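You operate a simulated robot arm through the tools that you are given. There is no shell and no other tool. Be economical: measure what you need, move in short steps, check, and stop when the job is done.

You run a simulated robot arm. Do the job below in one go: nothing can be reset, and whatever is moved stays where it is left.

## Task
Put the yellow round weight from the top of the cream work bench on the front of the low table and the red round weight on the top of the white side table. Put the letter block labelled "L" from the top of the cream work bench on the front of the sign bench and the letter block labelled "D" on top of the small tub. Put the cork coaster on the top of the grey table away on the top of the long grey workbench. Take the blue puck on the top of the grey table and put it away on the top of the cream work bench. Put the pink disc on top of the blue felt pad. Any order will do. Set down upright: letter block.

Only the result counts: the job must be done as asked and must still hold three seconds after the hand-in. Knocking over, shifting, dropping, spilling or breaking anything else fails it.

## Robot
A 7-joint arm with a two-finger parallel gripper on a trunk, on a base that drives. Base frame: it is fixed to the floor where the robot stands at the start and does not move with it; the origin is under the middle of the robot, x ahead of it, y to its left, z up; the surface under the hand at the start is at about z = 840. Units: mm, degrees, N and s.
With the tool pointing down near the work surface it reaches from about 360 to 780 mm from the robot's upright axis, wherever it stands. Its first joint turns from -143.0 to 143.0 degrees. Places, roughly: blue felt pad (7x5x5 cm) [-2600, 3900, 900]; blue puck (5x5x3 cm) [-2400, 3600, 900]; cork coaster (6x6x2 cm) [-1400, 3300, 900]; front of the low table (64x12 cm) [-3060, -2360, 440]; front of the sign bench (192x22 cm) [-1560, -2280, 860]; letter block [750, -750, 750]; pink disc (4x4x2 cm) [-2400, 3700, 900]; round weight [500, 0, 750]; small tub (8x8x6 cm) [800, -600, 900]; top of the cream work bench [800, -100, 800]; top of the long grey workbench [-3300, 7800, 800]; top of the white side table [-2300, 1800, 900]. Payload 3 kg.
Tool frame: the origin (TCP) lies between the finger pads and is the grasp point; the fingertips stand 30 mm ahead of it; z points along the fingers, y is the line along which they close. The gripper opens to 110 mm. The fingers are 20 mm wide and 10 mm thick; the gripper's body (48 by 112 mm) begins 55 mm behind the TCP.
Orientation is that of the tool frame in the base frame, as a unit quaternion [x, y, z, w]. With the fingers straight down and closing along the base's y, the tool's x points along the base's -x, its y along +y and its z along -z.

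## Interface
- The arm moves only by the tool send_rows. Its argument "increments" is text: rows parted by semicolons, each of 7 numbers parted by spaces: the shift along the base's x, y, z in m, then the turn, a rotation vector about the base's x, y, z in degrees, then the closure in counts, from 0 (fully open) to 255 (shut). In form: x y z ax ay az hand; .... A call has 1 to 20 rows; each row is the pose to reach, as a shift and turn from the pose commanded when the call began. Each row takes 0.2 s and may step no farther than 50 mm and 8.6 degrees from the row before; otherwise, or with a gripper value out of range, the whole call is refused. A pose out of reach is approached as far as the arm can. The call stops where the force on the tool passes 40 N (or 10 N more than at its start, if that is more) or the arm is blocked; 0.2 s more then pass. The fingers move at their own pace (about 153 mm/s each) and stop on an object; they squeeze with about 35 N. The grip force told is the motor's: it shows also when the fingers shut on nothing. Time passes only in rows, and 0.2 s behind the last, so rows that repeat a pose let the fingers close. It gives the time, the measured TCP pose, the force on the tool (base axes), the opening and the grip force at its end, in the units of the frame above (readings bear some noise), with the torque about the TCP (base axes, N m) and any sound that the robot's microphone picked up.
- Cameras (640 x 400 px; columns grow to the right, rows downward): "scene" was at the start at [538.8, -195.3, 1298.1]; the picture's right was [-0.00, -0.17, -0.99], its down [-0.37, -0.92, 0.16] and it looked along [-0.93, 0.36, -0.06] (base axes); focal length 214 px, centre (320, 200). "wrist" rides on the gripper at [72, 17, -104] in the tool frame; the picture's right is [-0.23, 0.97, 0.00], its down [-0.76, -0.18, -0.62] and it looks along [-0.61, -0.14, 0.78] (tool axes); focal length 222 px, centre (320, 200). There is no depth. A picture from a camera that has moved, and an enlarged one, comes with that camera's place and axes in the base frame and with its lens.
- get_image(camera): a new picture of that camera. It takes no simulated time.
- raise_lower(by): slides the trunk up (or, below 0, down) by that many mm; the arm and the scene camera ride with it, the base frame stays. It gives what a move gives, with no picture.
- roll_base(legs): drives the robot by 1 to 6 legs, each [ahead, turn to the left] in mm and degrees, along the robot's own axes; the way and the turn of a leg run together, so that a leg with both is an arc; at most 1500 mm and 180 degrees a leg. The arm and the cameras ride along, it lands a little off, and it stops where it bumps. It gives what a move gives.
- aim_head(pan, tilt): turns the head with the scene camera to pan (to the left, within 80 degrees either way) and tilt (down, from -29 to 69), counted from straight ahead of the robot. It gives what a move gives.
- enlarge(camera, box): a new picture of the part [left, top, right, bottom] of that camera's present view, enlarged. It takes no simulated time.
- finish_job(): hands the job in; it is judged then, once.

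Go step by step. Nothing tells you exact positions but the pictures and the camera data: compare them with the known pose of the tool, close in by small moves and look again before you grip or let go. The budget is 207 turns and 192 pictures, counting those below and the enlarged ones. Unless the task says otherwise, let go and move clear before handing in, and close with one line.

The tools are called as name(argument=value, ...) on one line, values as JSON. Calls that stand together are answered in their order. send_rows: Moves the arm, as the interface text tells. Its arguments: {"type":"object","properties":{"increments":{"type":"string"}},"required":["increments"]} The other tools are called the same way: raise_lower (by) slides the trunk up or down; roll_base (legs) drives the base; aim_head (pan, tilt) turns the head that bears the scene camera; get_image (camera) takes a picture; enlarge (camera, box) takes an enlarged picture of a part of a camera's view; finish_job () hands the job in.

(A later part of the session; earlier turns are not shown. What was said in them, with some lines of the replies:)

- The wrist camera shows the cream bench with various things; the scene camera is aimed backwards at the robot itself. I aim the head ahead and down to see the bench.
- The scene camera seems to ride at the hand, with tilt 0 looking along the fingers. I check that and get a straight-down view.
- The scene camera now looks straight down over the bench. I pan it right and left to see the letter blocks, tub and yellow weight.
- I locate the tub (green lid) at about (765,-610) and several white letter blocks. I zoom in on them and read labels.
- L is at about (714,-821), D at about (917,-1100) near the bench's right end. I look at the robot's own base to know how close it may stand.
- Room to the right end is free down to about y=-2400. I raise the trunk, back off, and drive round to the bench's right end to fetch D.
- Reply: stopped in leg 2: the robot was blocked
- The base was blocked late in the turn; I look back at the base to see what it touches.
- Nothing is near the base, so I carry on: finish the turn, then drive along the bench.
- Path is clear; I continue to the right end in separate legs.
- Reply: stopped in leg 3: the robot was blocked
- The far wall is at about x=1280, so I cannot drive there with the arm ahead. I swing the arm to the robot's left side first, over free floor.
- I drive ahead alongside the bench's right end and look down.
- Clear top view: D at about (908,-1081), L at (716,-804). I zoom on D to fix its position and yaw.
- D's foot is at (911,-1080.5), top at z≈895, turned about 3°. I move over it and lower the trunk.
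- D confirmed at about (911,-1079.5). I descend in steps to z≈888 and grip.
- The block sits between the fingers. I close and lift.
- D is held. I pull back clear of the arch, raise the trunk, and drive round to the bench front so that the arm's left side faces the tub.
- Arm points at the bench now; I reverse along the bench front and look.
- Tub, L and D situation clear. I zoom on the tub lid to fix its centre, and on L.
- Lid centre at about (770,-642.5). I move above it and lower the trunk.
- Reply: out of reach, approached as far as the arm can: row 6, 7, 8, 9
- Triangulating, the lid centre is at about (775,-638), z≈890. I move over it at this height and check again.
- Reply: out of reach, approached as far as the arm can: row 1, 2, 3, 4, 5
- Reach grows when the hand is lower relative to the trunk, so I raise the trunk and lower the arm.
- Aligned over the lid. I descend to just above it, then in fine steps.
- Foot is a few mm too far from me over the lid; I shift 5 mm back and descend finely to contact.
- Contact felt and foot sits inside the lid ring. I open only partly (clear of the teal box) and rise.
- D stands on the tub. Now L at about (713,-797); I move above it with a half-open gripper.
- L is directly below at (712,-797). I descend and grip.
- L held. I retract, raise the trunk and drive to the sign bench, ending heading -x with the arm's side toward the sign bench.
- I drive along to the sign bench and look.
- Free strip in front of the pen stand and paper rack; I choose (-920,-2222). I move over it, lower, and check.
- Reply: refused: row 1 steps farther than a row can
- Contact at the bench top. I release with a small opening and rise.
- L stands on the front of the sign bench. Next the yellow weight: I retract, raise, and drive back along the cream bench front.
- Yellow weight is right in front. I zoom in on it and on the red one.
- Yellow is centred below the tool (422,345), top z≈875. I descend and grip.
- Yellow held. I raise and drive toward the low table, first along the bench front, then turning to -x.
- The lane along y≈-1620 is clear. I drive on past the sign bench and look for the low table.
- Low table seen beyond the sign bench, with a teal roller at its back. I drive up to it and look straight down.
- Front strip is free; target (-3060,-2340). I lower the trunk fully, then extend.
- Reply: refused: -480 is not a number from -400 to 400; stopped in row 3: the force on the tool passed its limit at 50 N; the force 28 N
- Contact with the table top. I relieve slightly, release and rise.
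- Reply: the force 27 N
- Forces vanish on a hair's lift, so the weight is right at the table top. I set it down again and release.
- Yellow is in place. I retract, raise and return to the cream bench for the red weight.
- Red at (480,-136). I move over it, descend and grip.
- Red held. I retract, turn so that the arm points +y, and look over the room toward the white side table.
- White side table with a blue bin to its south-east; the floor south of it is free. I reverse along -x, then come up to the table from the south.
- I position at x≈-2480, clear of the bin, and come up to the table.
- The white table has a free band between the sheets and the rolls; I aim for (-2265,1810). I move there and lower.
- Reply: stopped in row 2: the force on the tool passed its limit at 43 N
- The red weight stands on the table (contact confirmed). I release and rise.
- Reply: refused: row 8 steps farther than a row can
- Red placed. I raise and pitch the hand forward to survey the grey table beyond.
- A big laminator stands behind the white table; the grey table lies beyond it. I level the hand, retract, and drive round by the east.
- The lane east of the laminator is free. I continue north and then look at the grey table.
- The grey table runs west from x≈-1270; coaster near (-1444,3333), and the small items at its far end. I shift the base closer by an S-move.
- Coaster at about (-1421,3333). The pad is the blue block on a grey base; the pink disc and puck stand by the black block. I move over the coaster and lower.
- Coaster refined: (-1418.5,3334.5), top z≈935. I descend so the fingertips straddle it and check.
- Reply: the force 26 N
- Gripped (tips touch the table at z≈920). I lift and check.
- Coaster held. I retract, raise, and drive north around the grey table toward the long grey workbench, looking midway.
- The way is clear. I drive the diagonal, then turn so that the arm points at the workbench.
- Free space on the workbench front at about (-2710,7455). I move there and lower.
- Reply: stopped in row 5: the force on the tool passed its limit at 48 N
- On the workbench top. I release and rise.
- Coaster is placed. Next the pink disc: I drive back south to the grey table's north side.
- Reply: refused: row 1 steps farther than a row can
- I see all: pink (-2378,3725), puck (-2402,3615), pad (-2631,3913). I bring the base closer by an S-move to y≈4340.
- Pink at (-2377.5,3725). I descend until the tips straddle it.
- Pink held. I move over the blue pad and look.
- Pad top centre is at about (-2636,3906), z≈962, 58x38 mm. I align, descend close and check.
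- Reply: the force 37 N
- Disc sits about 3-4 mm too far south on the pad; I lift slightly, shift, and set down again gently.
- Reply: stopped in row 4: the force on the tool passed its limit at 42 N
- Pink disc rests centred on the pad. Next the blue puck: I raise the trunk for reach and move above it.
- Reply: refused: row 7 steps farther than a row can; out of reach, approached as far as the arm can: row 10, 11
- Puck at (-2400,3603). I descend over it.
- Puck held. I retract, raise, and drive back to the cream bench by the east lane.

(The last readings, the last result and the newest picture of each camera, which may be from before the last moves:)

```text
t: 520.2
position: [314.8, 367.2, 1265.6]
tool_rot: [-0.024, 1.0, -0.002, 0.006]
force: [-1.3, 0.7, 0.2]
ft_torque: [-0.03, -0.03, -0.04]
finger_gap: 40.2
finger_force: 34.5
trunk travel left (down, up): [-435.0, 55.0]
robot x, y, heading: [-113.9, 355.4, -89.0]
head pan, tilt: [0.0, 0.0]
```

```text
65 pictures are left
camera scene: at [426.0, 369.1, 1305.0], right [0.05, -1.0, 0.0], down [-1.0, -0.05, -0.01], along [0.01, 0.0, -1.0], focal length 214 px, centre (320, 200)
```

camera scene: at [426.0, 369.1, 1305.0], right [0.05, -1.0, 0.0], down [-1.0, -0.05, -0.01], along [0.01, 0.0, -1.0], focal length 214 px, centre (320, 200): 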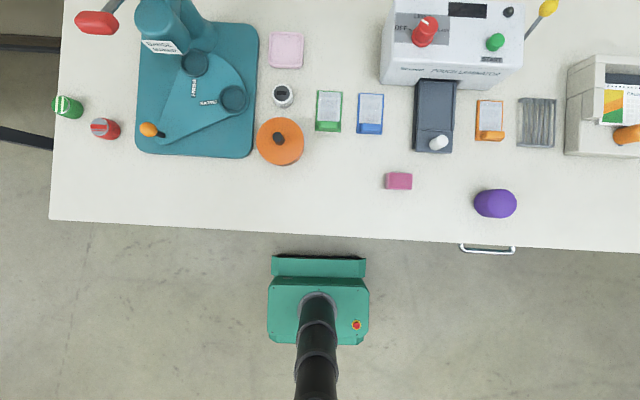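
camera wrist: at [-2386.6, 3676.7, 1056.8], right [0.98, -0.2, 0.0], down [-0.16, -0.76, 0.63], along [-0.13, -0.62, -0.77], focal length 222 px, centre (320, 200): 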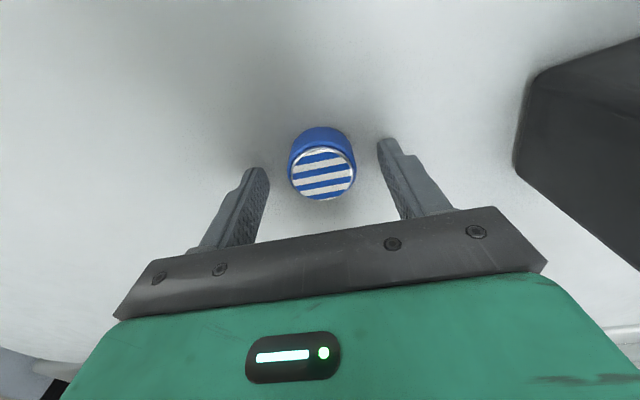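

The front of the cream bench is free where the yellow weight stood; I set the puck at (440,345).

send_rows(increments="0.042 -0.007 0 0 0 0 255; 0.084 -0.015 0 0 0 0 255; 0.126 -0.022 0 0 0 0 255; 0.126 -0.022 0 0 0 0 255")

raise_lower(by=-220)

send_rows(increments="0 0 -0.045 0 0 0 255; 0 0 -0.09 0 0 0 255; 0 0 -0.13 0 0 0 255; 0 0 -0.15 0 0 0 255; 0 0 -0.16 0 0 0 255; 0 0 -0.164 0 0 0 255; 0 0 -0.164 0 0 0 255")

get_image(camera="wrist")

```text
t: 521.2
position: [441.6, 344.6, 1266.0]
tool_rot: [-0.024, 1.0, -0.002, 0.006]
force: [0.7, -0.4, -0.8]
ft_torque: [0.06, 0.04, 0.01]
finger_gap: 40.0
finger_force: 34.8
trunk travel left (down, up): [-435.0, 55.0]
robot x, y, heading: [-116.7, 354.2, -88.9]
head pan, tilt: [0.0, 0.0]
```

```text
t: 523.6
position: [441.6, 344.7, 1046.1]
tool_rot: [-0.024, 1.0, -0.001, 0.006]
force: [0.1, 0.4, -0.3]
ft_torque: [0.02, -0.01, 0.0]
finger_gap: 39.9
finger_force: 34.9
trunk travel left (down, up): [-215.0, 275.0]
robot x, y, heading: [-114.8, 357.7, -88.9]
head pan, tilt: [0.0, 0.0]
```

```text
t: 525.2
position: [440.9, 346.0, 882.0]
tool_rot: [-0.024, 1.0, -0.002, 0.006]
force: [0.1, -0.3, 0.2]
ft_torque: [0.01, 0.02, -0.03]
finger_gap: 39.6
finger_force: 35.3
trunk travel left (down, up): [-215.0, 275.0]
robot x, y, heading: [-117.2, 358.4, -88.9]
head pan, tilt: [0.0, 0.0]
```

```text
64 pictures are left
camera wrist: at [367.3, 358.7, 984.7], right [0.18, 0.98, 0.0], down [0.76, -0.14, 0.63], along [0.62, -0.11, -0.77], focal length 222 px, centre (320, 200)
```

wrist: 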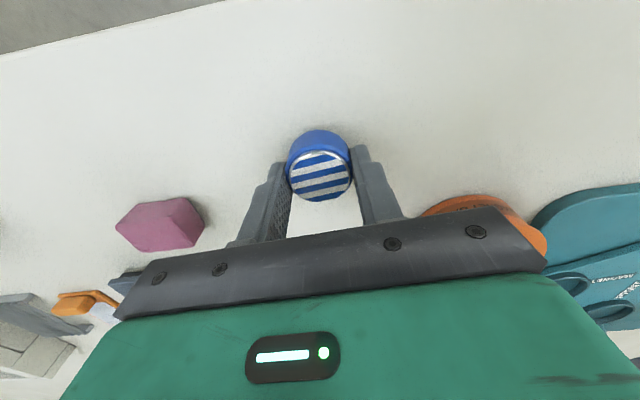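

send_rows(increments="0 0 -0.005 0 0 0 255; 0 0 -0.008 0 0 0 255; 0 0 -0.01 0 0 0 255; 0 0 -0.012 0 0 0 255; 0 0 -0.013 0 0 0 255; 0 0 -0.013 0 0 0 255")

```text
t: 526.6
position: [440.5, 345.3, 870.3]
tool_rot: [-0.024, 1.0, -0.002, 0.008]
force: [9.4, 1.2, 32.0]
ft_torque: [0.12, -0.25, -0.05]
finger_gap: 40.4
finger_force: 35.4
trunk travel left (down, up): [-215.0, 275.0]
robot x, y, heading: [-114.6, 353.2, -89.0]
head pan, tilt: [0.0, 0.0]
```

On the bench (32 N). I ease off, release and rise, then check.

send_rows(increments="0 0 0.001 0 0 0 255; 0 0 0.001 0 0 0 150; 0 0 0.001 0 0 0 120; 0 0 0.001 0 0 0 120; 0 0 0.03 0 0 0 120; 0 0 0.07 0 0 0 120; 0 0 0.12 0 0 0 120; -0.04 0 0.14 0 0 0 120; -0.08 0 0.15 0 0 0 120; -0.08 0 0.15 0 0 0 120")

get_image(camera="scene")

```text
t: 528.8
position: [362.7, 345.0, 1019.8]
tool_rot: [-0.025, 1.0, -0.001, 0.007]
force: [0.2, -0.1, -0.1]
ft_torque: [-0.01, 0.01, 0.03]
finger_gap: 58.0
finger_force: 0.1
trunk travel left (down, up): [-215.0, 275.0]
robot x, y, heading: [-117.5, 355.0, -89.0]
head pan, tilt: [0.0, 0.0]
```

```text
63 pictures are left
camera scene: at [473.7, 347.8, 1060.3], right [0.05, -1.0, 0.0], down [-1.0, -0.05, -0.01], along [0.01, 0.0, -1.0], focal length 214 px, centre (320, 200)
```

scene: 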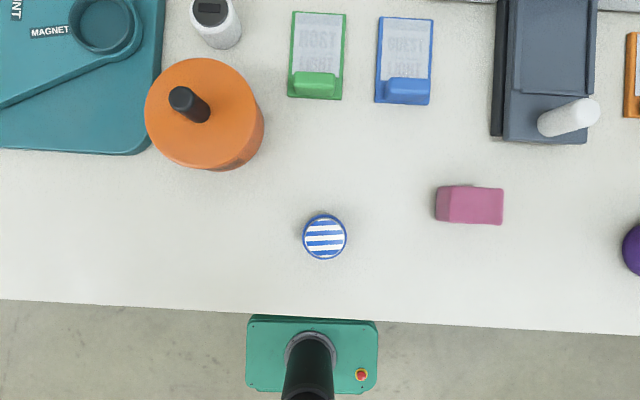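

The puck stands on the cream bench, and everything else was checked when I set it down. I hand the job in.

finish_job()

```text
The job is handed in.
```

I placed all seven items, checked each with a picture as I set it down, and handed the job in. I did not go back to re-check earlier placements before handing in.
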